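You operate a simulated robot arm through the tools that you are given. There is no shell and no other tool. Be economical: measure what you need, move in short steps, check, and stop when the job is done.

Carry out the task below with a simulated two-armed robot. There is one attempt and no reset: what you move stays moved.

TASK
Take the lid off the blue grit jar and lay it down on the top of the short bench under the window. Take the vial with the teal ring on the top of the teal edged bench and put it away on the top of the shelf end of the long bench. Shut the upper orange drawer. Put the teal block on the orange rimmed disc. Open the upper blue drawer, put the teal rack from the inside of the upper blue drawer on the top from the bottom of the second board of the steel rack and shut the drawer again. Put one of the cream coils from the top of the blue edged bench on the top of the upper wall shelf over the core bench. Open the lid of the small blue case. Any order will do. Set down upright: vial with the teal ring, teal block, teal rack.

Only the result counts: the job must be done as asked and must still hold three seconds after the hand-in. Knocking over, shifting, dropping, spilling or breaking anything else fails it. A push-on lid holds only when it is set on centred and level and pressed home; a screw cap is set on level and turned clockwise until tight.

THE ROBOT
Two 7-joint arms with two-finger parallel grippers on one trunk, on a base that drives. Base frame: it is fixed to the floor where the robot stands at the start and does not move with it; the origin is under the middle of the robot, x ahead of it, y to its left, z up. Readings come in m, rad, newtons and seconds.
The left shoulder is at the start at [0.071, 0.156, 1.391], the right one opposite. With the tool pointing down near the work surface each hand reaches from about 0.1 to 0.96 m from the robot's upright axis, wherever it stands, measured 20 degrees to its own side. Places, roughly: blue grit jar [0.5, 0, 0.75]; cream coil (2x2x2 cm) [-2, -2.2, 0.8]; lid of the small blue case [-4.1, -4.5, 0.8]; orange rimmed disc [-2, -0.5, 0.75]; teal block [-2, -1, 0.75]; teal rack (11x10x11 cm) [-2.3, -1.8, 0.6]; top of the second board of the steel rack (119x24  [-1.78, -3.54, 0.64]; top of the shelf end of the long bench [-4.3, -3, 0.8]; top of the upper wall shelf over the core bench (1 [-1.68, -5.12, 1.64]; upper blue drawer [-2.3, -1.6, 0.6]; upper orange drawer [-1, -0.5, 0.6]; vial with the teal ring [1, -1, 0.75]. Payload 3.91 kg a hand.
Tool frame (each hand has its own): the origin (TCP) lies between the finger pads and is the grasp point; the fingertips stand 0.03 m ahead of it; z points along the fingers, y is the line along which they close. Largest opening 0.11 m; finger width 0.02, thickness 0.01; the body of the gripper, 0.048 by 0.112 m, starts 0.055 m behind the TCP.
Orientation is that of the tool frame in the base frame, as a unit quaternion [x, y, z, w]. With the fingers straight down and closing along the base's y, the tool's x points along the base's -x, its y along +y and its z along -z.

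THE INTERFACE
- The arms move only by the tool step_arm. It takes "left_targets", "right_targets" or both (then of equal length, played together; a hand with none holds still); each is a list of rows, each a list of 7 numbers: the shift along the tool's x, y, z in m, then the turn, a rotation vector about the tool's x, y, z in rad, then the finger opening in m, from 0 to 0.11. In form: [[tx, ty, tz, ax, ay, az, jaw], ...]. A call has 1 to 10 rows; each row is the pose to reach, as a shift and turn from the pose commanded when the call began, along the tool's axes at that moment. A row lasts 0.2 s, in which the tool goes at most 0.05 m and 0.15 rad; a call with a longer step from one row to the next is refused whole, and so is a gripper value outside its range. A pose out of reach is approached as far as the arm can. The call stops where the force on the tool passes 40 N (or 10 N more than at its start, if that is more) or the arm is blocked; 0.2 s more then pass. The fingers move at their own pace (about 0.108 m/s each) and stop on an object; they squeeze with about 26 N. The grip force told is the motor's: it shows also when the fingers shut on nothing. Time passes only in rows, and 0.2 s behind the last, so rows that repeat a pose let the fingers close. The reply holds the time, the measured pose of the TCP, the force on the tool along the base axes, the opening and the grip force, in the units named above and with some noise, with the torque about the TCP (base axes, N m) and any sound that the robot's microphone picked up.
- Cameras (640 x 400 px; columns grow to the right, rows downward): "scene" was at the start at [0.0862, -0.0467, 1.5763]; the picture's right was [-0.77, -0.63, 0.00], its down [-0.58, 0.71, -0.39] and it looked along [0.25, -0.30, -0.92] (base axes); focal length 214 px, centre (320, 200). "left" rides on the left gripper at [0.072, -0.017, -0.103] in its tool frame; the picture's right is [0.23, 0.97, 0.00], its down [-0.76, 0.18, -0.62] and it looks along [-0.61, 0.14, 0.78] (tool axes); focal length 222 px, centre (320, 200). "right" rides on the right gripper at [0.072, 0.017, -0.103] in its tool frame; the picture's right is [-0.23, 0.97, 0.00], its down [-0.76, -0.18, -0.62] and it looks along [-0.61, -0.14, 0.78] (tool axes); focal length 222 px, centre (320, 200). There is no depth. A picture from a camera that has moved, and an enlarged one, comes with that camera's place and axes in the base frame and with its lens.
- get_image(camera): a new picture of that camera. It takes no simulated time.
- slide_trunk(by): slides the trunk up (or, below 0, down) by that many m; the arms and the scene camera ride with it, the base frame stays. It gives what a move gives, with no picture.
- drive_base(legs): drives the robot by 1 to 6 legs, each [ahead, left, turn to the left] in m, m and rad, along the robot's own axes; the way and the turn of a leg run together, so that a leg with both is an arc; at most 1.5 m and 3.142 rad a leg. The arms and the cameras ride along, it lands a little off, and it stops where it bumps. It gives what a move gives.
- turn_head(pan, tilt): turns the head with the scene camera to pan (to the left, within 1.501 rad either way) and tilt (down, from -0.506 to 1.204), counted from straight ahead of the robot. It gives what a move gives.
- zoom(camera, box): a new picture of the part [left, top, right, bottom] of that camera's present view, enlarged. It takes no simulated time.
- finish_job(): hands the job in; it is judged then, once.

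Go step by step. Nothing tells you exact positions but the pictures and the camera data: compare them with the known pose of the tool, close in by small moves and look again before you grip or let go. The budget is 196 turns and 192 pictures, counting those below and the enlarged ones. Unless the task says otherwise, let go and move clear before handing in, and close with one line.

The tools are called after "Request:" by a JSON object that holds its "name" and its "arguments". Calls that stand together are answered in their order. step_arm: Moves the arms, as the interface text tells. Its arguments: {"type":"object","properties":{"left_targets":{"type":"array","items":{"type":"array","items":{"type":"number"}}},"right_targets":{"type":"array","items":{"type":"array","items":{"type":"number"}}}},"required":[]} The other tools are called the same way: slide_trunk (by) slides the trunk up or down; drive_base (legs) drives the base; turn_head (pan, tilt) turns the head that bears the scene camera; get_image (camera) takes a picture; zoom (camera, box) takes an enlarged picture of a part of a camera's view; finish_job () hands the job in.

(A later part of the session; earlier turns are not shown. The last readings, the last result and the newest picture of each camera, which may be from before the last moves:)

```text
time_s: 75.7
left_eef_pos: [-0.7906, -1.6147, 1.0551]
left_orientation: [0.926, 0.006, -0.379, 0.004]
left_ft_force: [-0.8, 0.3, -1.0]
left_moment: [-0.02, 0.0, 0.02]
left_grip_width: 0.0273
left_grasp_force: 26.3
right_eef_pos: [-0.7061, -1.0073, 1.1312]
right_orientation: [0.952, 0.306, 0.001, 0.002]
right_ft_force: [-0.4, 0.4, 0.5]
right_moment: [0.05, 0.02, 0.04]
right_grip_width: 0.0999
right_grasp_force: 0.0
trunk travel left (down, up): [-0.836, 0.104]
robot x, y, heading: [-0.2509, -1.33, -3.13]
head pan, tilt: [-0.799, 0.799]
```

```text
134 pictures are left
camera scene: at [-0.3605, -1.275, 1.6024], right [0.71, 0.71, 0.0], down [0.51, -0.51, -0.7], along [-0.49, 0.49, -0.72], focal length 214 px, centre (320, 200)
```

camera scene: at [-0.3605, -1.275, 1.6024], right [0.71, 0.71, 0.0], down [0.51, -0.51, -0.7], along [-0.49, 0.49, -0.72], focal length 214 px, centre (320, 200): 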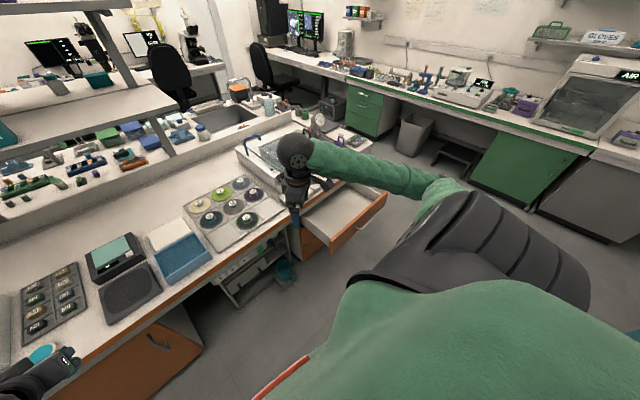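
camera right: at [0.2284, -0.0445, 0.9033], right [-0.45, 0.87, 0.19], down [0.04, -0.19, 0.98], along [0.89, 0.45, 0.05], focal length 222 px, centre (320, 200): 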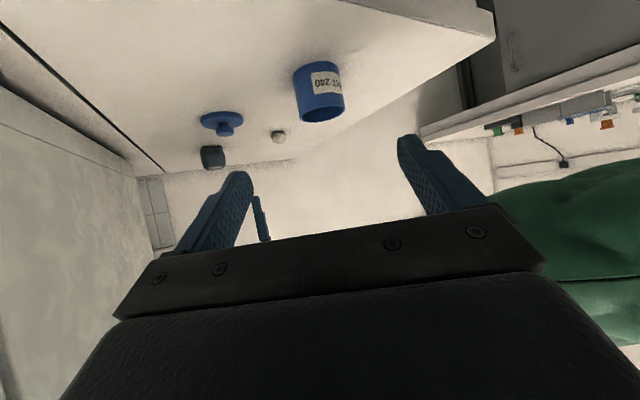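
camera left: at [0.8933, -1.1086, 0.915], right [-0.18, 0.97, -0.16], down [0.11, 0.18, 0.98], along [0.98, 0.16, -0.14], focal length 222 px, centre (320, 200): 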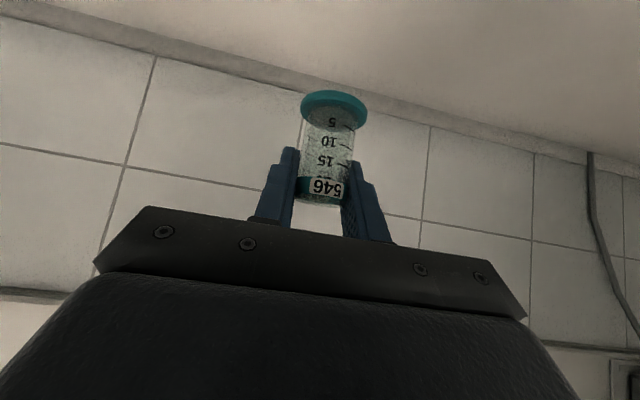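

The island's upper orange drawer stands out about 0.25 m, its front near (−0.73, −0.54). I drive right 0.55 m to bring the right arm in line with it.

Request:
{"name": "drive_base", "arguments": {"legs": [[0.0, -0.55, -0.01]]}}

Request:
{"name": "get_image", "arguments": {"camera": "right"}}

Request:
{"name": "turn_head", "arguments": {"pan": -0.3, "tilt": 1.0}}

Request:
{"name": "get_image", "arguments": {"camera": "scene"}}

```text
time_s: 79.0
left_eef_pos: [-0.7979, -1.0379, 1.0559]
left_orientation: [0.926, 0.0, -0.378, 0.002]
left_ft_force: [-0.6, -0.5, 0.4]
left_moment: [0.0, 0.04, -0.03]
left_grip_width: 0.0271
left_grasp_force: 25.9
right_eef_pos: [-0.7037, -0.4323, 1.128]
right_orientation: [0.954, 0.299, 0.0, 0.002]
right_ft_force: [0.4, 0.4, -0.7]
right_moment: [0.01, -0.01, 0.06]
right_grip_width: 0.0998
right_grasp_force: 0.1
trunk travel left (down, up): [-0.836, 0.104]
robot x, y, heading: [-0.2518, -0.7653, 3.136]
head pan, tilt: [-0.799, 0.799]
```

```text
133 pictures are left
camera right: at [-0.6355, -0.404, 1.2329], right [0.37, -0.93, 0.0], down [-0.73, -0.29, 0.62], along [-0.58, -0.23, -0.78], focal length 222 px, centre (320, 200)
```

right: 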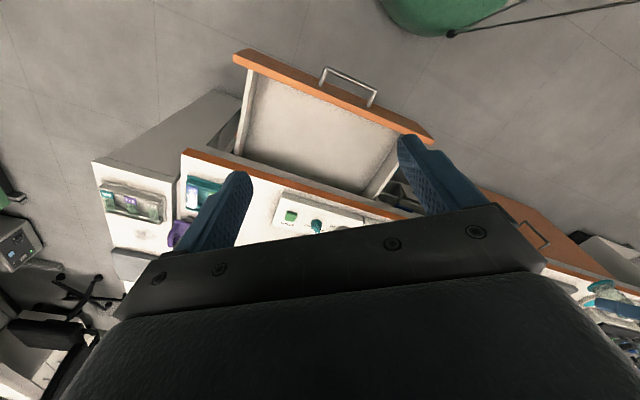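

```text
time_s: 79.9
left_eef_pos: [-0.7974, -1.0384, 1.056]
left_orientation: [0.926, 0.0, -0.378, 0.001]
left_ft_force: [-0.6, 0.4, -1.2]
left_moment: [0.02, -0.02, -0.02]
left_grip_width: 0.0274
left_grasp_force: 25.9
right_eef_pos: [-0.7033, -0.4329, 1.1301]
right_orientation: [0.954, 0.299, 0.001, 0.001]
right_ft_force: [-0.5, -0.9, -1.2]
right_moment: [-0.02, 0.0, 0.0]
right_grip_width: 0.1
right_grasp_force: 0.1
trunk travel left (down, up): [-0.836, 0.104]
robot x, y, heading: [-0.257, -0.7612, 3.14]
head pan, tilt: [-0.3, 1.0]
```

```text
132 pictures are left
camera scene: at [-0.3726, -0.7424, 1.5873], right [0.3, 0.95, 0.0], down [0.8, -0.25, -0.54], along [-0.52, 0.16, -0.84], focal length 214 px, centre (320, 200)
```

scene: 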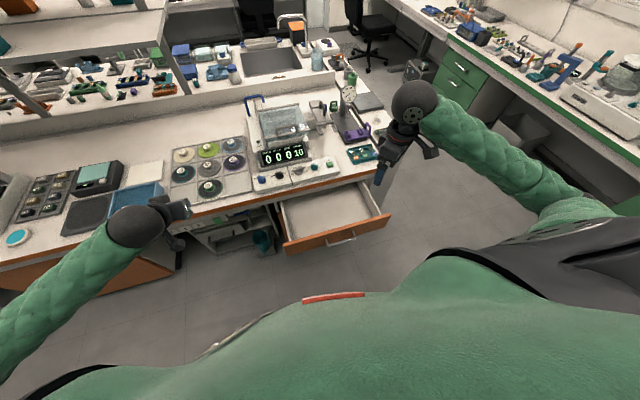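

The drawer front's top edge is at x≈−0.765, z≈0.647, y from −0.78 to −0.26. I back up a bit, then tilt the right hand forward with closed fingers.

Request:
{"name": "drive_base", "arguments": {"legs": [[-0.16, 0, 0]]}}

Request:
{"name": "step_arm", "arguments": {"right_targets": [[0, 0, 0.01, 0, 0, 0.12, 0.06], [0, 0, 0.02, 0, 0, 0.24, 0.03], [0, 0, 0.03, 0, 0, 0.36, 0.0], [0, 0, 0.04, 0, 0, 0.48, 0.0], [0, 0, 0.05, 0, 0, 0.6, 0.0]]}}

Request:
{"name": "step_arm", "arguments": {"right_targets": [[-0.01, 0.01, 0.03, 0, -0.13, 0, 0.0], [-0.02, 0.02, 0.06, 0, -0.26, 0, 0.0], [-0.03, 0.03, 0.1, 0, -0.39, 0, 0.0], [-0.04, 0.04, 0.14, 0, -0.52, 0, 0.0], [-0.05, 0.05, 0.18, 0, -0.65, 0, 0.0], [-0.06, 0.06, 0.22, 0, -0.78, 0, 0.0], [-0.07, 0.07, 0.26, 0, -0.9, 0, 0.0]]}}

Request:
{"name": "get_image", "arguments": {"camera": "right"}}

```text
time_s: 81.3
left_eef_pos: [-0.6331, -1.0386, 1.0543]
left_orientation: [0.926, -0.001, -0.378, 0.001]
left_ft_force: [-0.8, -0.8, -0.8]
left_moment: [0.01, -0.02, 0.05]
left_grip_width: 0.0276
left_grasp_force: 26.2
right_eef_pos: [-0.5383, -0.4318, 1.1298]
right_orientation: [0.955, 0.298, 0.0, 0.002]
right_ft_force: [0.4, 0.4, 0.2]
right_moment: [0.03, 0.01, 0.0]
right_grip_width: 0.0998
right_grasp_force: 0.1
trunk travel left (down, up): [-0.836, 0.104]
robot x, y, heading: [-0.0911, -0.7598, 3.137]
head pan, tilt: [-0.3, 1.0]
```

```text
time_s: 82.5
left_eef_pos: [-0.6337, -1.0377, 1.0565]
left_orientation: [0.926, 0.001, -0.378, 0.002]
left_ft_force: [0.0, -0.3, 0.4]
left_moment: [0.0, 0.02, -0.01]
left_grip_width: 0.0276
left_grasp_force: 25.9
right_eef_pos: [-0.5381, -0.4311, 1.0805]
right_orientation: [1.0, 0.002, 0.0, 0.001]
right_ft_force: [-0.1, 0.2, 0.6]
right_moment: [-0.01, 0.01, 0.02]
right_grip_width: 0.0
right_grasp_force: 26.0
trunk travel left (down, up): [-0.836, 0.104]
robot x, y, heading: [-0.0917, -0.7639, 3.133]
head pan, tilt: [-0.3, 1.0]
```

```text
time_s: 84.1
left_eef_pos: [-0.6324, -1.0399, 1.0555]
left_orientation: [0.926, 0.0, -0.378, 0.002]
left_ft_force: [0.0, -0.1, 0.0]
left_moment: [0.04, 0.02, 0.02]
left_grip_width: 0.0276
left_grasp_force: 26.0
right_eef_pos: [-0.6091, -0.5058, 0.8203]
right_orientation: [0.9, 0.003, -0.436, 0.001]
right_ft_force: [0.0, 0.3, 0.4]
right_moment: [0.01, -0.01, 0.01]
right_grip_width: 0.0002
right_grasp_force: 25.5
trunk travel left (down, up): [-0.836, 0.104]
robot x, y, heading: [-0.0929, -0.7615, 3.137]
head pan, tilt: [-0.3, 1.0]
```

```text
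131 pictures are left
camera right: at [-0.4837, -0.5198, 0.8275], right [-0.13, -0.97, 0.18], down [0.02, 0.18, 0.98], along [-0.99, 0.14, -0.01], focal length 222 px, centre (320, 200)
```

right: 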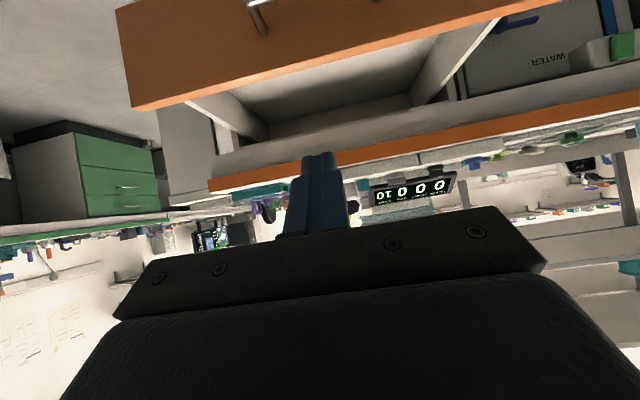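

The hand is placed well. I lower it beside the handle at y≈−0.41 and push the drawer in.

Request:
{"name": "step_arm", "arguments": {"right_targets": [[0.025, -0.019, 0.033, 0, 0, 0, 0], [0.05, -0.038, 0.066, 0, 0, 0, 0], [0.075, -0.058, 0.098, 0, 0, 0, 0], [0.1, -0.077, 0.131, 0, 0, 0, 0], [0.125, -0.096, 0.164, 0, 0, 0, 0]]}}

Request:
{"name": "step_arm", "arguments": {"right_targets": [[-0.025, 0, 0.031, 0, 0, 0, 0], [-0.05, 0, 0.063, 0, 0, 0, 0], [-0.074, 0, 0.094, 0, 0, 0, 0], [-0.099, 0, 0.125, 0, 0, 0, 0], [-0.124, 0, 0.157, 0, 0, 0, 0]]}}

Request:
{"name": "get_image", "arguments": {"camera": "scene"}}

Request:
{"name": "get_image", "arguments": {"camera": "right"}}

```text
time_s: 85.3
left_eef_pos: [-0.634, -1.0379, 1.0553]
left_orientation: [0.926, 0.0, -0.377, 0.002]
left_ft_force: [-0.9, 0.2, -1.1]
left_moment: [0.0, -0.03, 0.01]
left_grip_width: 0.0275
left_grasp_force: 26.1
right_eef_pos: [-0.6615, -0.4063, 0.6168]
right_orientation: [0.9, 0.002, -0.435, 0.002]
right_ft_force: [0.2, 0.0, 0.0]
right_moment: [0.03, 0.0, 0.01]
right_grip_width: 0.0001
right_grasp_force: 25.9
trunk travel left (down, up): [-0.836, 0.104]
robot x, y, heading: [-0.0882, -0.7589, 3.135]
head pan, tilt: [-0.3, 1.0]
```

```text
time_s: 86.5
left_eef_pos: [-0.6349, -1.0381, 1.0545]
left_orientation: [0.926, 0.0, -0.377, 0.001]
left_ft_force: [0.5, 0.0, 0.1]
left_moment: [0.01, -0.03, -0.02]
left_grip_width: 0.0273
left_grasp_force: 25.8
right_eef_pos: [-0.8585, -0.4109, 0.6175]
right_orientation: [0.901, 0.002, -0.434, 0.002]
right_ft_force: [-0.5, -0.5, 0.0]
right_moment: [-0.01, 0.01, -0.01]
right_grip_width: 0.0
right_grasp_force: 25.9
trunk travel left (down, up): [-0.836, 0.104]
robot x, y, heading: [-0.0877, -0.7622, 3.134]
head pan, tilt: [-0.3, 1.0]
```

```text
130 pictures are left
camera scene: at [-0.2096, -0.7427, 1.5871], right [0.3, 0.95, 0.0], down [0.8, -0.25, -0.54], along [-0.51, 0.16, -0.84], focal length 214 px, centre (320, 200)
```

scene: 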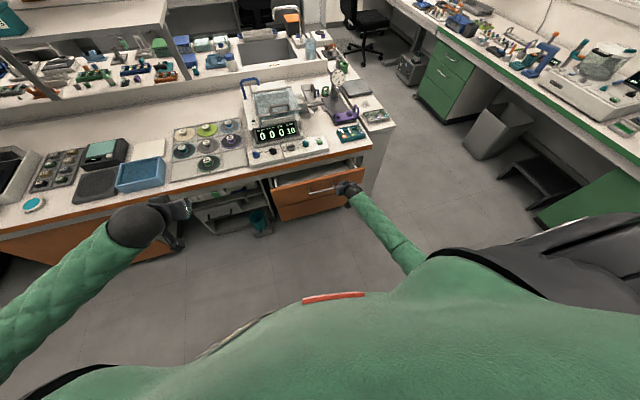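

```text
129 pictures are left
camera right: at [-0.7334, -0.4269, 0.6249], right [-0.14, -0.97, 0.18], down [0.01, 0.18, 0.98], along [-0.99, 0.14, -0.01], focal length 222 px, centre (320, 200)
```

right: 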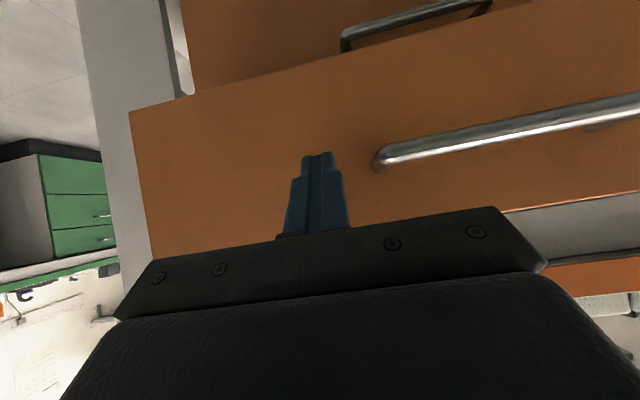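

The drawer slides in smoothly. I keep pushing until it stops.

Request:
{"name": "step_arm", "arguments": {"right_targets": [[-0.0124, 0, 0.0157, 0, 0, 0, 0], [-0.0248, 0, 0.0313, 0, 0, 0, 0], [-0.031, 0, 0.039, 0, 0, 0, 0], [-0.037, 0, 0.047, 0, 0, 0, 0], [-0.043, 0, 0.055, 0, 0, 0, 0], [-0.0496, 0, 0.0627, 0, 0, 0, 0], [-0.056, 0, 0.0705, 0, 0, 0, 0]]}}

Request:
{"name": "get_image", "arguments": {"camera": "right"}}

```text
time_s: 88.1
left_eef_pos: [-0.6345, -1.0386, 1.0546]
left_orientation: [0.926, 0.0, -0.378, 0.001]
left_ft_force: [0.2, -0.5, -0.6]
left_moment: [-0.01, 0.03, 0.02]
left_grip_width: 0.0275
left_grasp_force: 26.0
right_eef_pos: [-0.9495, -0.4095, 0.621]
right_orientation: [0.901, 0.002, -0.435, 0.002]
right_ft_force: [-0.3, -0.2, 0.0]
right_moment: [0.01, 0.01, 0.01]
right_grip_width: 0.0
right_grasp_force: 25.9
trunk travel left (down, up): [-0.836, 0.104]
robot x, y, heading: [-0.0926, -0.7608, 3.142]
head pan, tilt: [-0.3, 1.0]
```

```text
128 pictures are left
camera right: at [-0.8248, -0.4257, 0.6281], right [-0.14, -0.97, 0.18], down [0.01, 0.18, 0.98], along [-0.99, 0.14, -0.01], focal length 222 px, centre (320, 200)
```

right: 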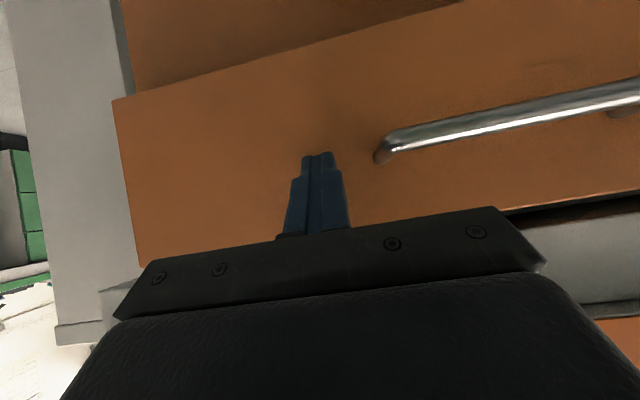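

Request:
{"name": "step_arm", "arguments": {"right_targets": [[-0.0062, 0, 0.0078, 0, 0, 0, 0], [-0.0124, 0, 0.0157, 0, 0, 0, 0], [-0.0186, 0, 0.0235, 0, 0, 0, 0], [-0.0248, 0, 0.0313, 0, 0, 0, 0], [-0.031, 0, 0.039, 0, 0, 0, 0], [-0.037, 0, 0.047, 0, 0, 0, 0]]}}

Request:
{"name": "get_image", "arguments": {"camera": "right"}}

```text
time_s: 89.0
left_eef_pos: [-0.6346, -1.038, 1.0553]
left_orientation: [0.926, -0.001, -0.377, 0.002]
left_ft_force: [-0.5, 0.0, -0.3]
left_moment: [0.0, 0.03, -0.01]
left_grip_width: 0.0275
left_grasp_force: 26.2
right_eef_pos: [-0.976, -0.4103, 0.6183]
right_orientation: [0.902, 0.002, -0.432, 0.003]
right_ft_force: [36.9, -5.0, 25.4]
right_moment: [0.15, 0.34, 0.1]
right_grip_width: 0.0001
right_grasp_force: 26.1
trunk travel left (down, up): [-0.836, 0.104]
robot x, y, heading: [-0.0912, -0.7611, 3.137]
head pan, tilt: [-0.3, 1.0]
stopped in row 4 (right hand): the force on the tool passed its limit at 45 N (the readings are from after the stop); the commanded pose is now the measured one
```

```text
127 pictures are left
camera right: at [-0.8514, -0.4252, 0.6257], right [-0.14, -0.97, 0.18], down [0.01, 0.18, 0.98], along [-0.99, 0.14, -0.02], focal length 222 px, centre (320, 200)
```

right: 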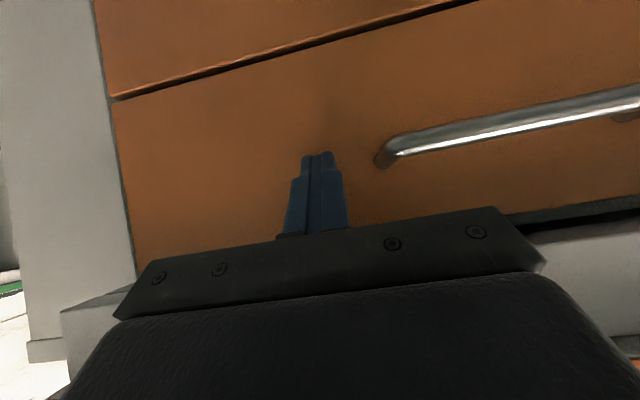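

The drawer is shut flush. I pull the right hand back and up, then drive around the island's end and look.

Request:
{"name": "step_arm", "arguments": {"right_targets": [[0.031, 0, -0.039, 0, 0, 0, 0], [0.062, 0, -0.078, 0, 0, 0, 0], [0.05, 0, -0.12, 0, 0, 0, 0], [0.015, 0, -0.155, 0, 0, 0, 0], [-0.02, 0, -0.19, 0, 0, 0, 0], [-0.055, 0, -0.225, 0, 0, 0, 0], [-0.09, 0, -0.26, 0, 0, 0, 0], [-0.125, 0, -0.295, 0, 0, 0, 0], [-0.16, 0, -0.33, 0, 0, 0, 0], [-0.195, 0, -0.36, 0, 0, 0, 0]]}}

Request:
{"name": "drive_base", "arguments": {"legs": [[0, -1.25, 0]]}}

Request:
{"name": "turn_head", "arguments": {"pan": 0.3, "tilt": 0.5}}

Request:
{"name": "get_image", "arguments": {"camera": "scene"}}

```text
time_s: 91.2
left_eef_pos: [-0.6344, -1.0374, 1.0548]
left_orientation: [0.926, -0.001, -0.378, 0.001]
left_ft_force: [-0.1, -0.3, -0.6]
left_moment: [-0.04, 0.03, 0.03]
left_grip_width: 0.0274
left_grasp_force: 25.5
right_eef_pos: [-0.8177, -0.4077, 0.998]
right_orientation: [0.902, 0.002, -0.432, 0.003]
right_ft_force: [-0.2, -0.3, 0.3]
right_moment: [0.02, 0.02, 0.04]
right_grip_width: 0.0
right_grasp_force: 26.0
trunk travel left (down, up): [-0.836, 0.104]
robot x, y, heading: [-0.0893, -0.7585, 3.142]
head pan, tilt: [-0.3, 1.0]
```

```text
time_s: 97.5
left_eef_pos: [-0.6152, 0.2223, 1.0548]
left_orientation: [0.926, -0.017, -0.378, -0.005]
left_ft_force: [-0.2, -0.1, 0.0]
left_moment: [0.01, -0.01, 0.01]
left_grip_width: 0.0275
left_grasp_force: 25.7
right_eef_pos: [-0.7764, 0.8574, 0.9969]
right_orientation: [0.902, -0.013, -0.432, -0.004]
right_ft_force: [-0.3, 0.0, -0.8]
right_moment: [-0.03, -0.01, 0.01]
right_grip_width: 0.0
right_grasp_force: 26.7
trunk travel left (down, up): [-0.836, 0.104]
robot x, y, heading: [-0.0578, 0.4754, 3.102]
head pan, tilt: [-0.3, 1.0]
```

```text
time_s: 98.5
left_eef_pos: [-0.6152, 0.2205, 1.0549]
left_orientation: [0.926, -0.017, -0.378, -0.006]
left_ft_force: [-0.2, -0.8, -0.4]
left_moment: [0.01, 0.01, 0.0]
left_grip_width: 0.0276
left_grasp_force: 25.9
right_eef_pos: [-0.7774, 0.8573, 0.9961]
right_orientation: [0.902, -0.014, -0.432, -0.005]
right_ft_force: [-0.2, -0.2, -0.3]
right_moment: [0.0, 0.0, 0.01]
right_grip_width: 0.0
right_grasp_force: 25.9
trunk travel left (down, up): [-0.836, 0.104]
robot x, y, heading: [-0.0631, 0.4787, 3.101]
head pan, tilt: [0.3, 0.499]
```

```text
126 pictures are left
camera scene: at [-0.2012, 0.455, 1.6283], right [-0.26, 0.97, 0.0], down [0.46, 0.12, -0.88], along [-0.85, -0.22, -0.48], focal length 214 px, centre (320, 200)
```

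scene: 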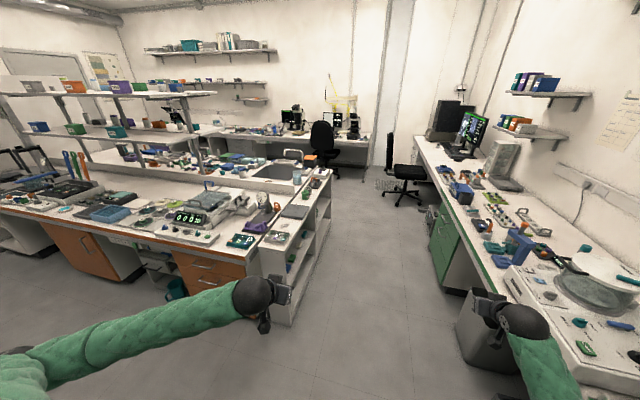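

The aisle past the island's end is free up to chairs at about (−3.4, 1.05) and (−3.9, −0.15). I drive along it to x≈−2.8.

Request:
{"name": "drive_base", "arguments": {"legs": [[0.1, 0.1, 0.04], [1.4, 0, 0], [1.25, 0, 0]]}}

Request:
{"name": "turn_head", "arguments": {"pan": 1.2, "tilt": 0.5}}

Request:
{"name": "get_image", "arguments": {"camera": "scene"}}

Request:
{"name": "turn_head", "arguments": {"pan": 0.2, "tilt": 0.5}}

Request:
{"name": "get_image", "arguments": {"camera": "scene"}}

```text
time_s: 109.2
left_eef_pos: [-2.6016, 0.0934, 1.0473]
left_orientation: [0.929, 0.005, -0.369, 0.008]
left_ft_force: [0.2, -0.2, -0.2]
left_moment: [-0.01, 0.0, 0.03]
left_grip_width: 0.0274
left_grasp_force: 26.1
right_eef_pos: [-2.8036, 0.7195, 0.9973]
right_orientation: [0.901, 0.009, -0.433, 0.008]
right_ft_force: [-0.1, -0.7, 1.2]
right_moment: [-0.01, -0.01, 0.05]
right_grip_width: 0.0
right_grasp_force: 26.1
trunk travel left (down, up): [-0.836, 0.104]
robot x, y, heading: [-2.0726, 0.3733, -3.13]
head pan, tilt: [0.3, 0.499]
stopped in leg 3: the robot was blocked; the commanded pose is now the measured one
```

```text
time_s: 110.4
left_eef_pos: [-2.6015, 0.0929, 1.0484]
left_orientation: [0.929, 0.005, -0.371, 0.007]
left_ft_force: [0.0, 0.5, -0.4]
left_moment: [-0.01, -0.01, -0.01]
left_grip_width: 0.0277
left_grasp_force: 26.4
right_eef_pos: [-2.8012, 0.7194, 0.9982]
right_orientation: [0.901, 0.008, -0.434, 0.008]
right_ft_force: [0.2, 0.6, 0.1]
right_moment: [-0.03, 0.04, -0.02]
right_grip_width: 0.0002
right_grasp_force: 25.5
trunk travel left (down, up): [-0.836, 0.104]
robot x, y, heading: [-2.0696, 0.374, -3.131]
head pan, tilt: [1.201, 0.499]
```

```text
125 pictures are left
camera scene: at [-2.1491, 0.2915, 1.6291], right [-0.94, 0.35, 0.0], down [0.17, 0.45, -0.88], along [-0.31, -0.82, -0.47], focal length 214 px, centre (320, 200)
```

scene: 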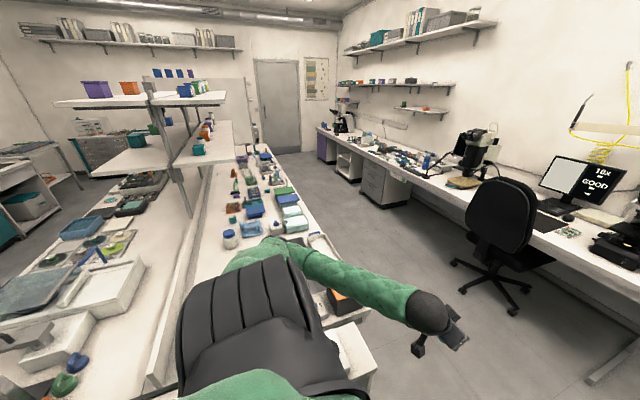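

```text
time_s: 111.7
left_eef_pos: [-2.6024, 0.0928, 1.0488]
left_orientation: [0.929, 0.004, -0.37, 0.006]
left_ft_force: [-0.5, 0.6, -0.1]
left_moment: [-0.02, 0.0, 0.01]
left_grip_width: 0.0275
left_grasp_force: 26.1
right_eef_pos: [-2.8011, 0.7211, 0.999]
right_orientation: [0.901, 0.008, -0.434, 0.007]
right_ft_force: [-0.3, -0.1, -0.5]
right_moment: [-0.01, -0.01, 0.0]
right_grip_width: 0.0
right_grasp_force: 26.1
trunk travel left (down, up): [-0.836, 0.104]
robot x, y, heading: [-2.0725, 0.3724, -3.132]
head pan, tilt: [0.201, 0.499]
```

```text
124 pictures are left
camera scene: at [-2.2055, 0.3576, 1.6292], right [-0.21, 0.98, 0.0], down [0.46, 0.1, -0.88], along [-0.86, -0.18, -0.47], focal length 214 px, centre (320, 200)
```

scene: 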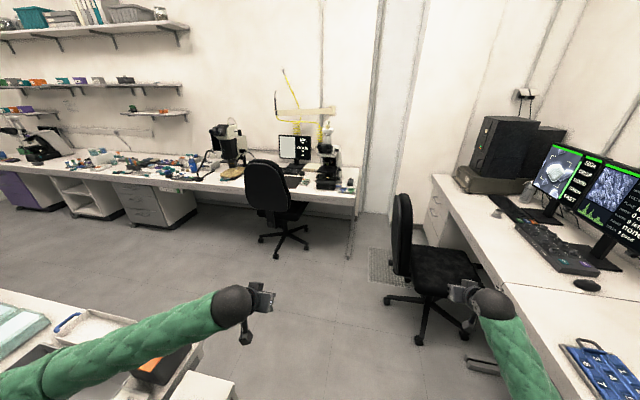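

The base was blocked at x=−2.07 by something low. I look down around the robot.

Request:
{"name": "turn_head", "arguments": {"pan": 0.7, "tilt": 1.15}}

Request:
{"name": "get_image", "arguments": {"camera": "scene"}}

Request:
{"name": "turn_head", "arguments": {"pan": -0.5, "tilt": 1.15}}

Request:
{"name": "get_image", "arguments": {"camera": "scene"}}

```text
time_s: 112.7
left_eef_pos: [-2.6013, 0.0935, 1.0502]
left_orientation: [0.929, 0.004, -0.37, 0.006]
left_ft_force: [-0.3, 0.4, -0.6]
left_moment: [0.0, 0.02, -0.01]
left_grip_width: 0.0275
left_grasp_force: 26.2
right_eef_pos: [-2.801, 0.7198, 0.9979]
right_orientation: [0.9, 0.008, -0.435, 0.008]
right_ft_force: [0.0, 0.2, -0.3]
right_moment: [-0.01, -0.03, 0.0]
right_grip_width: 0.0002
right_grasp_force: 25.2
trunk travel left (down, up): [-0.836, 0.104]
robot x, y, heading: [-2.0711, 0.375, -3.128]
head pan, tilt: [0.7, 1.15]
```

```text
123 pictures are left
camera scene: at [-2.162, 0.3376, 1.5783], right [-0.65, 0.76, 0.0], down [0.69, 0.59, -0.41], along [-0.31, -0.27, -0.91], focal length 214 px, centre (320, 200)
```

scene: 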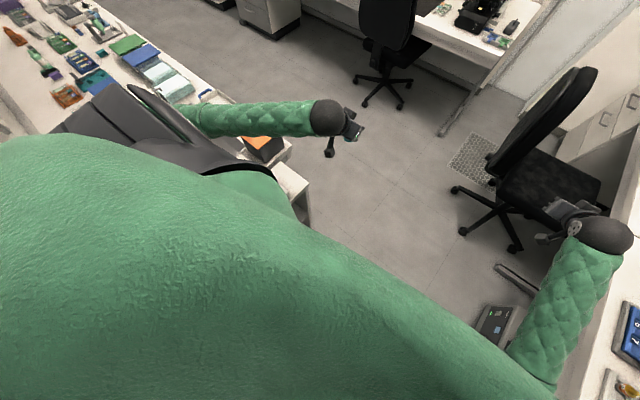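

```text
time_s: 114.1
left_eef_pos: [-2.6023, 0.0935, 1.0493]
left_orientation: [0.929, 0.004, -0.37, 0.007]
left_ft_force: [0.7, -1.1, 0.1]
left_moment: [-0.02, 0.01, -0.01]
left_grip_width: 0.0274
left_grasp_force: 25.9
right_eef_pos: [-2.8003, 0.7205, 0.9987]
right_orientation: [0.901, 0.008, -0.434, 0.008]
right_ft_force: [-0.5, 0.0, 0.1]
right_moment: [0.04, -0.01, 0.0]
right_grip_width: 0.0
right_grasp_force: 25.6
trunk travel left (down, up): [-0.836, 0.104]
robot x, y, heading: [-2.0707, 0.3744, -3.135]
head pan, tilt: [-0.499, 1.15]
```

```text
122 pictures are left
camera scene: at [-2.1692, 0.4045, 1.578], right [0.47, 0.88, 0.0], down [0.8, -0.43, -0.41], along [-0.36, 0.19, -0.91], focal length 214 px, centre (320, 200)
```

scene: 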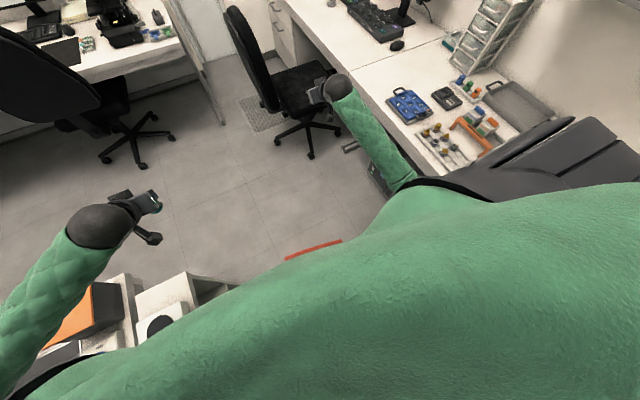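

I retract and raise the right hand, then turn here to face +x and back along the aisle instead.

Request:
{"name": "step_arm", "arguments": {"right_targets": [[0.01, 0, -0.04, 0, 0, 0, 0], [0.02, 0, -0.08, 0, 0, 0, 0], [0.03, 0, -0.12, 0, 0, 0, 0], [0.04, 0, -0.16, 0, 0, 0, 0], [0.05, 0, -0.2, 0, 0, 0, 0], [0.06, 0, -0.24, 0, 0, 0, 0], [0.07, 0, -0.28, 0, 0, 0, 0]]}}

Request:
{"name": "drive_base", "arguments": {"legs": [[-0.1, -0.1, 0], [0, 0, -3.135]]}}

Request:
{"name": "turn_head", "arguments": {"pan": -1.0, "tilt": 0.9}}

Request:
{"name": "get_image", "arguments": {"camera": "scene"}}

```text
time_s: 115.7
left_eef_pos: [-2.6024, 0.0939, 1.049]
left_orientation: [0.929, 0.004, -0.371, 0.007]
left_ft_force: [-0.2, 0.0, 0.4]
left_moment: [-0.01, 0.07, 0.01]
left_grip_width: 0.0277
left_grasp_force: 26.3
right_eef_pos: [-2.6057, 0.7521, 1.0821]
right_orientation: [0.901, 0.007, -0.434, 0.007]
right_ft_force: [-0.2, 0.5, -0.4]
right_moment: [-0.01, -0.01, -0.01]
right_grip_width: 0.0
right_grasp_force: 26.6
right hand out of reach, approached as far as the arm can: row 5, 6, 7
trunk travel left (down, up): [-0.836, 0.104]
robot x, y, heading: [-2.0734, 0.3757, -3.133]
head pan, tilt: [-0.499, 1.15]
```

```text
time_s: 124.3
left_eef_pos: [-1.4498, 0.7741, 1.046]
left_orientation: [-0.018, 0.929, 0.01, 0.369]
left_ft_force: [-0.5, -0.6, 0.0]
left_moment: [-0.02, 0.03, -0.01]
left_grip_width: 0.0275
left_grasp_force: 26.2
right_eef_pos: [-1.4259, 0.1154, 1.0803]
right_orientation: [-0.021, 0.902, 0.012, 0.432]
right_ft_force: [0.4, -0.2, 0.2]
right_moment: [0.02, -0.03, 0.0]
right_grip_width: 0.0
right_grasp_force: 26.0
trunk travel left (down, up): [-0.836, 0.104]
robot x, y, heading: [-1.9739, 0.4743, 0.036]
head pan, tilt: [-0.499, 1.15]
```

```text
time_s: 125.2
left_eef_pos: [-1.449, 0.7741, 1.0453]
left_orientation: [-0.018, 0.929, 0.011, 0.368]
left_ft_force: [0.4, 0.9, 0.7]
left_moment: [0.0, 0.0, 0.02]
left_grip_width: 0.0277
left_grasp_force: 25.8
right_eef_pos: [-1.4245, 0.1162, 1.0821]
right_orientation: [-0.021, 0.902, 0.012, 0.432]
right_ft_force: [0.4, -0.3, 0.2]
right_moment: [0.01, 0.03, -0.01]
right_grip_width: 0.0
right_grasp_force: 26.1
trunk travel left (down, up): [-0.836, 0.104]
robot x, y, heading: [-1.9738, 0.48, 0.033]
head pan, tilt: [-1.0, 0.901]
```

```text
121 pictures are left
camera scene: at [-1.8821, 0.4147, 1.5945], right [-0.82, -0.57, 0.0], down [-0.45, 0.64, -0.62], along [0.35, -0.51, -0.78], focal length 214 px, centre (320, 200)
```

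scene: 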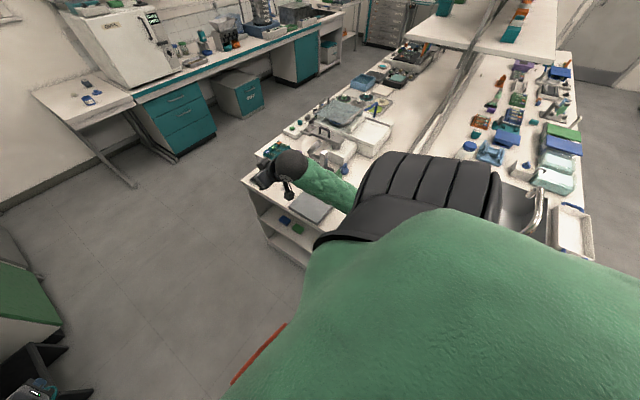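

Request:
{"name": "drive_base", "arguments": {"legs": [[0, 0.05, -0.035], [-0.95, 0, 0]]}}

Request:
{"name": "turn_head", "arguments": {"pan": -1.0, "tilt": 0.8}}

Request:
{"name": "get_image", "arguments": {"camera": "scene"}}

```text
time_s: 130.8
left_eef_pos: [-2.4033, 0.8053, 1.047]
left_orientation: [-0.006, 0.929, 0.005, 0.369]
left_ft_force: [0.0, -0.4, -0.6]
left_moment: [-0.03, -0.02, 0.0]
left_grip_width: 0.0276
left_grasp_force: 25.5
right_eef_pos: [-2.397, 0.1458, 1.0809]
right_orientation: [-0.008, 0.901, 0.005, 0.433]
right_ft_force: [0.3, 0.4, -0.4]
right_moment: [0.0, 0.02, 0.01]
right_grip_width: 0.0
right_grasp_force: 25.7
trunk travel left (down, up): [-0.836, 0.104]
robot x, y, heading: [-2.9362, 0.5239, 0.009]
head pan, tilt: [-1.0, 0.901]
```

```text
time_s: 131.4
left_eef_pos: [-2.403, 0.8041, 1.0454]
left_orientation: [-0.005, 0.929, 0.006, 0.369]
left_ft_force: [-0.5, 0.8, 0.2]
left_moment: [-0.01, 0.03, 0.02]
left_grip_width: 0.0274
left_grasp_force: 26.3
right_eef_pos: [-2.3974, 0.1456, 1.0808]
right_orientation: [-0.009, 0.902, 0.006, 0.432]
right_ft_force: [-0.3, -0.6, -0.5]
right_moment: [0.0, 0.02, 0.01]
right_grip_width: 0.0
right_grasp_force: 26.3
trunk travel left (down, up): [-0.836, 0.104]
robot x, y, heading: [-2.9365, 0.5176, 0.012]
head pan, tilt: [-1.0, 0.799]
```

```text
120 pictures are left
camera scene: at [-2.8433, 0.452, 1.6024], right [-0.84, -0.55, 0.0], down [-0.39, 0.6, -0.7], along [0.38, -0.58, -0.72], focal length 214 px, centre (320, 200)
```

scene: 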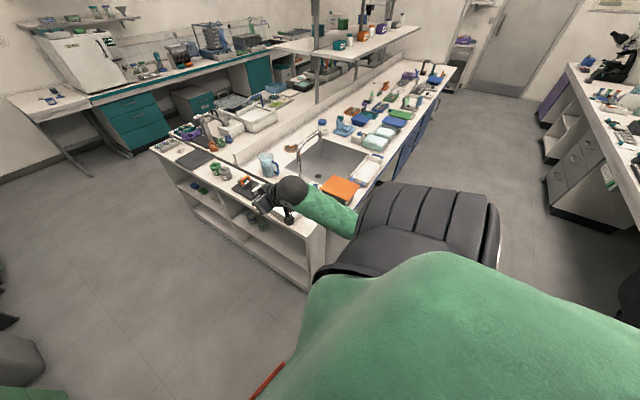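

The island's far edge is at x≈−2.6. I back a little more, then strafe right along it.

Request:
{"name": "drive_base", "arguments": {"legs": [[-0.13, 0, -0.01], [0, -1.2, 0]]}}

Request:
{"name": "turn_head", "arguments": {"pan": 0.0, "tilt": 0.75}}

Request:
{"name": "get_image", "arguments": {"camera": "scene"}}

```text
time_s: 138.5
left_eef_pos: [-2.5297, -0.4241, 1.0456]
left_orientation: [-0.001, 0.929, 0.004, 0.369]
left_ft_force: [0.6, -0.4, -0.1]
left_moment: [0.0, -0.01, 0.03]
left_grip_width: 0.0277
left_grasp_force: 26.3
right_eef_pos: [-2.5298, -1.0839, 1.0804]
right_orientation: [-0.005, 0.902, 0.004, 0.432]
right_ft_force: [0.1, 0.5, -0.2]
right_moment: [0.01, 0.0, -0.01]
right_grip_width: 0.0
right_grasp_force: 25.7
trunk travel left (down, up): [-0.836, 0.104]
robot x, y, heading: [-3.0668, -0.7016, 0.004]
head pan, tilt: [-1.0, 0.799]
```

```text
time_s: 139.8
left_eef_pos: [-2.5293, -0.4235, 1.0459]
left_orientation: [-0.001, 0.93, 0.004, 0.369]
left_ft_force: [0.4, -0.2, -0.7]
left_moment: [0.01, 0.05, 0.0]
left_grip_width: 0.0275
left_grasp_force: 26.0
right_eef_pos: [-2.5284, -1.0835, 1.081]
right_orientation: [-0.005, 0.902, 0.004, 0.432]
right_ft_force: [1.0, -0.7, 1.3]
right_moment: [-0.01, 0.0, 0.03]
right_grip_width: 0.0
right_grasp_force: 25.8
trunk travel left (down, up): [-0.836, 0.104]
robot x, y, heading: [-3.0653, -0.7046, 0.005]
head pan, tilt: [0.0, 0.75]
```

```text
119 pictures are left
camera scene: at [-2.9333, -0.7047, 1.6064], right [0.0, -1.0, 0.0], down [-0.68, 0.0, -0.73], along [0.73, 0.0, -0.68], focal length 214 px, centre (320, 200)
```

scene: 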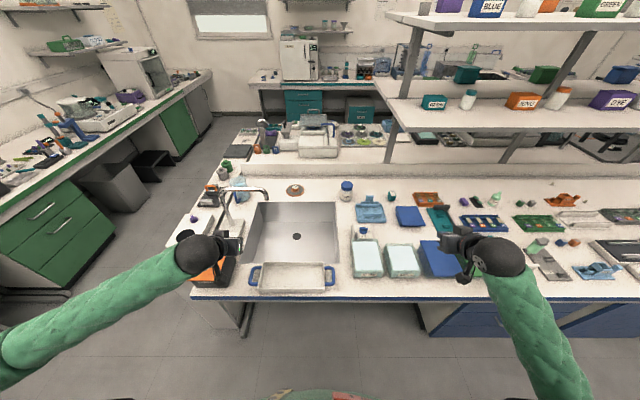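

Request:
{"name": "zoom", "arguments": {"camera": "scene", "box": [270, 170, 430, 270]}}

Request:
{"name": "zoom", "arguments": {"camera": "scene", "box": [430, 180, 640, 310]}}

```text
4.00 times, centred on (350, 220) of scene
camera zoom: at [-2.9333, -0.7047, 1.6064], right [0.0, -1.0, 0.0], down [-0.68, 0.0, -0.73], along [0.73, 0.0, -0.68], focal length 858 px, centre (200, 120)
```

zoom: 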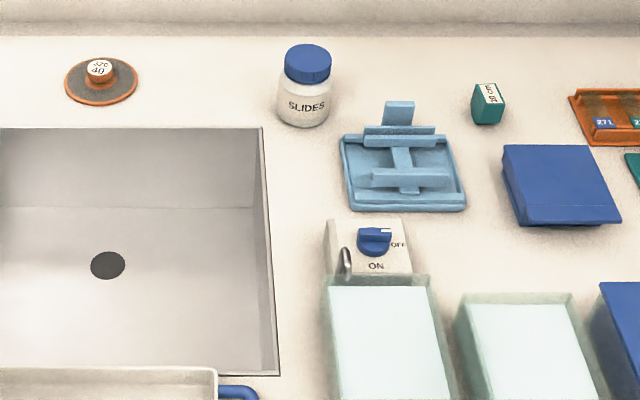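

```text
3.05 times, centred on (535, 245) of scene
camera zoom: at [-2.9333, -0.7047, 1.6064], right [0.0, -1.0, 0.0], down [-0.68, 0.0, -0.73], along [0.73, 0.0, -0.68], focal length 654 px, centre (-335, 63)
```

zoom: 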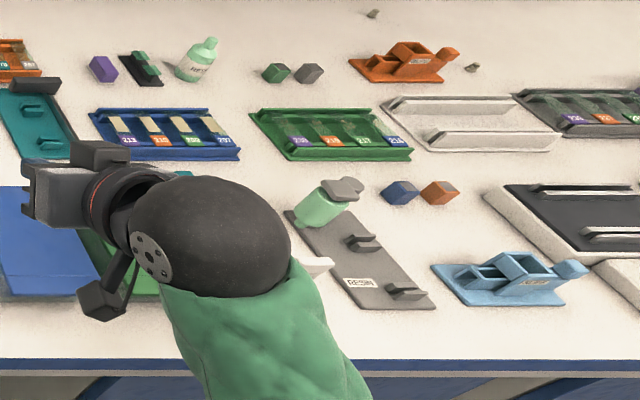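

The disc (with a central hub) is near (−1.946, −0.555), the teal block near (−2.02, −1.125). I raise the left hand with the vial, lower the trunk slightly and drive in for the block.

Request:
{"name": "step_arm", "arguments": {"left_targets": [[-0.015, 0, -0.035, 0, 0, 0, 0.01], [-0.03, 0, -0.07, 0, 0, 0, 0.01], [-0.045, 0, -0.105, 0, 0, 0, 0.01], [-0.06, 0, -0.14, 0, 0, 0, 0.01], [-0.08, 0, -0.18, 0, 0, 0, 0.01]]}}

Request:
{"name": "slide_trunk", "arguments": {"by": -0.1}}

Request:
{"name": "drive_base", "arguments": {"legs": [[0, -0.25, 0], [0.08, 0, 0]]}}

Request:
{"name": "get_image", "arguments": {"camera": "scene"}}

```text
time_s: 141.0
left_eef_pos: [-2.4733, -0.4028, 1.2258]
left_orientation: [-0.002, 0.93, 0.004, 0.368]
left_ft_force: [0.1, -0.3, -1.3]
left_moment: [0.0, -0.02, 0.0]
left_grip_width: 0.0275
left_grasp_force: 25.9
left hand out of reach, approached as far as the arm can: row 1, 2, 3, 4, 5
right_eef_pos: [-2.5291, -1.0825, 1.0801]
right_orientation: [-0.005, 0.902, 0.004, 0.432]
right_ft_force: [-0.1, -0.2, 0.1]
right_moment: [-0.01, 0.0, -0.01]
right_grip_width: 0.0
right_grasp_force: 26.1
trunk travel left (down, up): [-0.836, 0.104]
robot x, y, heading: [-3.0649, -0.7025, 0.005]
head pan, tilt: [0.0, 0.75]
```

```text
time_s: 142.3
left_eef_pos: [-2.4751, -0.402, 1.1254]
left_orientation: [-0.002, 0.929, 0.005, 0.369]
left_ft_force: [0.0, 0.5, -0.5]
left_moment: [0.0, -0.02, 0.02]
left_grip_width: 0.0276
left_grasp_force: 26.0
right_eef_pos: [-2.5289, -1.083, 0.9812]
right_orientation: [-0.006, 0.902, 0.005, 0.433]
right_ft_force: [-0.4, -0.4, 0.7]
right_moment: [-0.01, 0.01, 0.0]
right_grip_width: 0.0001
right_grasp_force: 26.3
trunk travel left (down, up): [-0.736, 0.204]
robot x, y, heading: [-3.0619, -0.7047, 0.003]
head pan, tilt: [0.0, 0.75]
```

```text
time_s: 144.8
left_eef_pos: [-2.3904, -0.6638, 1.1237]
left_orientation: [0.001, 0.93, 0.003, 0.367]
left_ft_force: [1.1, 0.9, -0.2]
left_moment: [0.01, 0.03, 0.02]
left_grip_width: 0.0273
left_grasp_force: 26.2
right_eef_pos: [-2.4489, -1.3449, 0.9792]
right_orientation: [-0.002, 0.902, 0.002, 0.431]
right_ft_force: [0.2, 0.2, 0.1]
right_moment: [0.01, 0.01, -0.04]
right_grip_width: 0.0001
right_grasp_force: 26.0
trunk travel left (down, up): [-0.736, 0.204]
robot x, y, heading: [-2.9816, -0.9589, -0.0]
head pan, tilt: [0.0, 0.75]
```

```text
116 pictures are left
camera scene: at [-2.8496, -0.964, 1.5062], right [0.0, -1.0, 0.0], down [-0.68, 0.0, -0.73], along [0.73, 0.0, -0.68], focal length 214 px, centre (320, 200)
```

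scene: 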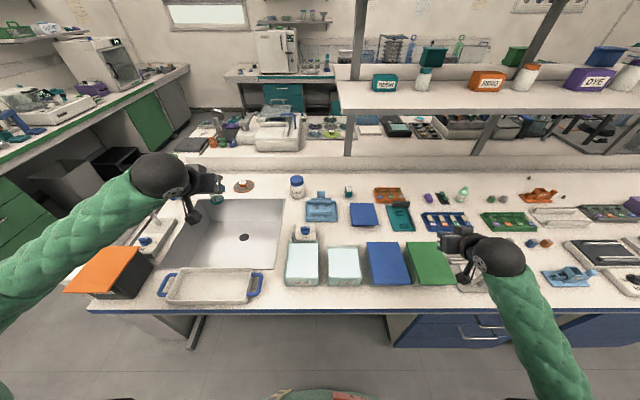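

I bring the right hand close to the block for a look.

Request:
{"name": "step_arm", "arguments": {"right_targets": [[-0.018, 0.029, 0.034, 0, 0, 0, 0.08], [-0.036, 0.058, 0.068, 0, 0, 0, 0.08], [-0.053, 0.086, 0.102, 0, 0, 0, 0.08], [-0.071, 0.115, 0.135, 0, 0, 0, 0.08], [-0.089, 0.144, 0.169, 0, 0, 0, 0.08], [-0.107, 0.173, 0.203, 0, 0, 0, 0.08], [-0.124, 0.201, 0.237, 0, 0, 0, 0.08], [-0.142, 0.23, 0.271, 0, 0, 0, 0.08]]}}

Request:
{"name": "get_image", "arguments": {"camera": "right"}}

Request:
{"name": "zoom", "arguments": {"camera": "right", "box": [240, 20, 400, 150]}}

```text
time_s: 146.6
left_eef_pos: [-2.3986, -0.6699, 1.1306]
left_orientation: [0.005, 0.929, 0.003, 0.371]
left_ft_force: [-0.7, -0.5, 1.0]
left_moment: [0.0, 0.03, 0.05]
left_grip_width: 0.0277
left_grasp_force: 26.4
right_eef_pos: [-2.158, -1.1234, 0.9237]
right_orientation: [-0.001, 0.901, 0.003, 0.434]
right_ft_force: [0.0, 0.2, -1.1]
right_moment: [0.0, 0.0, -0.02]
right_grip_width: 0.0803
right_grasp_force: 0.0
trunk travel left (down, up): [-0.736, 0.204]
robot x, y, heading: [-2.9824, -0.9613, -0.009]
head pan, tilt: [0.0, 0.75]
```

```text
115 pictures are left
camera right: at [-2.2852, -1.1053, 0.9325], right [0.14, 0.97, 0.18], down [-0.01, -0.18, 0.98], along [0.99, -0.14, -0.01], focal length 222 px, centre (320, 200)
```

right: 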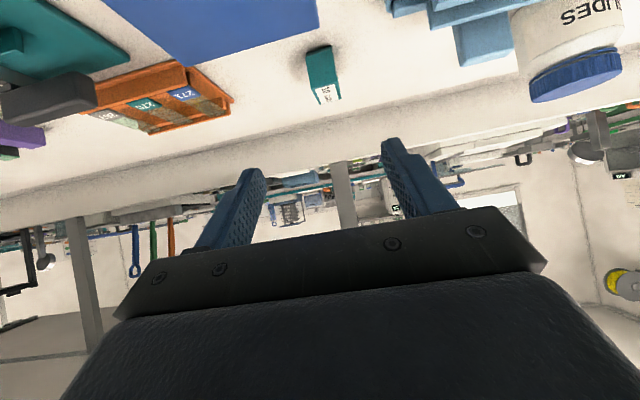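

```text
3.08 times, centred on (320, 85) of right
camera zoom: at [-2.2852, -1.1053, 0.9325], right [0.14, 0.97, 0.18], down [-0.01, -0.18, 0.98], along [0.99, -0.14, -0.01], focal length 684 px, centre (320, 554)
```

zoom: 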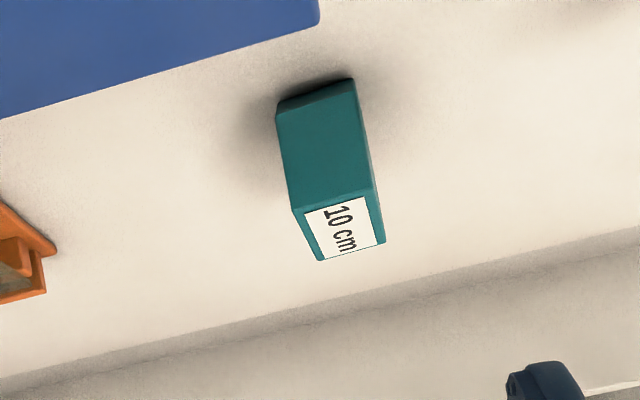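

The block measures about 3×4.5×4.3 cm, centred near (−2.003, −1.112), square to the axes. I steepen the hand to 35° to keep its camera clear of the blue box and go in above it.

Request:
{"name": "step_arm", "arguments": {"right_targets": [[-0.02, 0.005, 0.02, 0, 0.1, 0, 0.07], [-0.045, 0.011, 0.05, 0, 0.2, 0, 0.07], [-0.07, 0.011, 0.085, 0, 0.29, 0, 0.07]]}}

Request:
{"name": "get_image", "arguments": {"camera": "right"}}

```text
time_s: 147.4
left_eef_pos: [-2.3951, -0.6545, 1.127]
left_orientation: [0.001, 0.929, 0.001, 0.37]
left_ft_force: [0.0, 1.0, -0.4]
left_moment: [-0.02, 0.05, -0.01]
left_grip_width: 0.0277
left_grasp_force: 26.7
right_eef_pos: [-2.0384, -1.0933, 0.9317]
right_orientation: [-0.005, 0.954, 0.002, 0.3]
right_ft_force: [1.9, -1.0, 4.5]
right_moment: [0.01, 0.3, 0.04]
right_grip_width: 0.07
right_grasp_force: 0.1
trunk travel left (down, up): [-0.736, 0.204]
robot x, y, heading: [-2.9813, -0.9555, -0.005]
head pan, tilt: [0.0, 0.75]
```

```text
113 pictures are left
camera right: at [-2.1587, -1.0764, 0.9741], right [0.18, 0.98, 0.13], down [0.27, -0.18, 0.95], along [0.95, -0.13, -0.29], focal length 222 px, centre (320, 200)
```

right: 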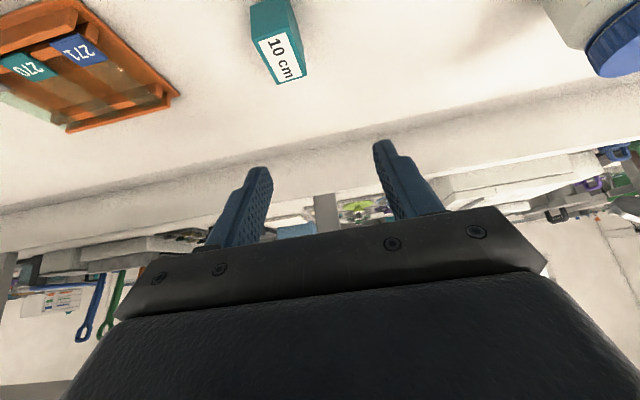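

Request:
{"name": "step_arm", "arguments": {"right_targets": [[0.0, -0.018, 0.0, 0, 0, 0, 0.07], [0.018, -0.018, 0.035, 0, 0, 0, 0.07], [0.03, -0.018, 0.07, 0, 0, 0, 0.07]]}}

Request:
{"name": "get_image", "arguments": {"camera": "right"}}

```text
time_s: 148.2
left_eef_pos: [-2.4005, -0.6585, 1.1297]
left_orientation: [0.001, 0.928, 0.0, 0.372]
left_ft_force: [-0.6, 0.5, 0.6]
left_moment: [0.04, -0.01, 0.01]
left_grip_width: 0.0278
left_grasp_force: 25.9
right_eef_pos: [-2.0288, -1.1168, 0.8659]
right_orientation: [-0.003, 0.952, 0.0, 0.305]
right_ft_force: [0.9, 0.1, 5.8]
right_moment: [-0.01, 0.21, -0.02]
right_grip_width: 0.0704
right_grasp_force: 0.1
trunk travel left (down, up): [-0.736, 0.204]
robot x, y, heading: [-2.9836, -0.9626, -0.004]
head pan, tilt: [0.0, 0.75]
```

```text
112 pictures are left
camera right: at [-2.1489, -1.0987, 0.9074], right [0.18, 0.98, 0.13], down [0.26, -0.17, 0.95], along [0.95, -0.14, -0.28], focal length 222 px, centre (320, 200)
```

right: 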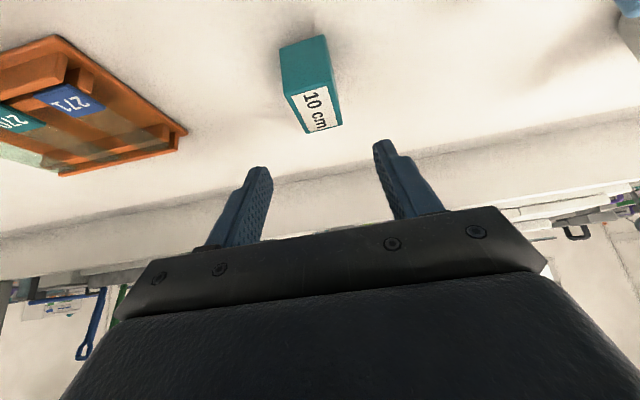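

A slight steady force shows on the right hand. I check the arm in the scene view.

Request:
{"name": "get_image", "arguments": {"camera": "scene"}}

```text
111 pictures are left
camera scene: at [-2.8635, -0.9563, 1.5087], right [0.0, -1.0, 0.01], down [-0.68, 0.0, -0.74], along [0.74, -0.01, -0.68], focal length 214 px, centre (320, 200)
```

scene: 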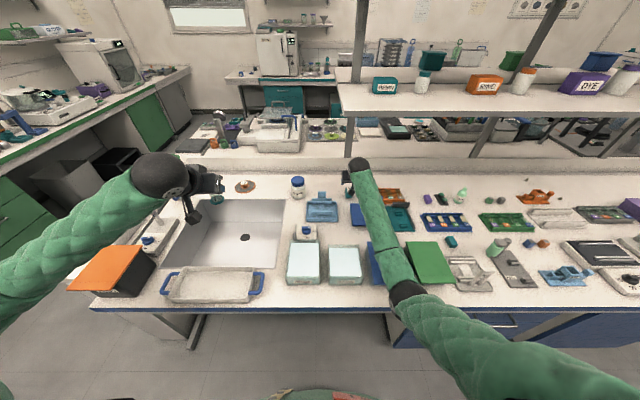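

Request:
{"name": "step_arm", "arguments": {"right_targets": [[0.008, 0.004, 0.023, 0, 0, 0, 0.07], [0.016, 0.004, 0.046, 0, 0, 0, 0.07], [0.024, 0.004, 0.068, 0, 0, 0, 0.07], [0.024, 0.004, 0.068, 0, 0, 0, 0.07]]}}

Request:
{"name": "get_image", "arguments": {"camera": "right"}}

```text
time_s: 149.4
left_eef_pos: [-2.4034, -0.6635, 1.1318]
left_orientation: [0.003, 0.927, -0.002, 0.374]
left_ft_force: [0.2, -0.1, -0.8]
left_moment: [0.03, -0.04, -0.02]
left_grip_width: 0.0274
left_grasp_force: 25.9
right_eef_pos: [-2.0027, -1.1281, 0.83]
right_orientation: [0.001, 0.947, -0.005, 0.323]
right_ft_force: [-0.1, -0.3, -0.9]
right_moment: [0.03, -0.01, -0.02]
right_grip_width: 0.0696
right_grasp_force: 0.1
trunk travel left (down, up): [-0.736, 0.204]
robot x, y, heading: [-2.985, -0.9647, -0.013]
head pan, tilt: [0.0, 0.75]
stopped in row 4 (right hand): the arm was blocked; the commanded pose is now the measured one
```

```text
110 pictures are left
camera right: at [-2.1241, -1.109, 0.8659], right [0.19, 0.97, 0.13], down [0.22, -0.17, 0.96], along [0.96, -0.15, -0.25], focal length 222 px, centre (320, 200)
```

right: 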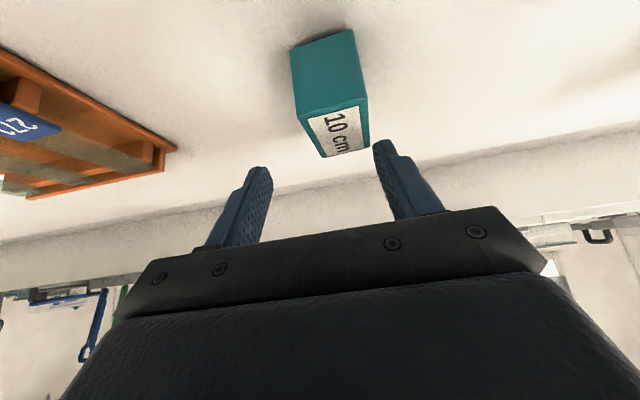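

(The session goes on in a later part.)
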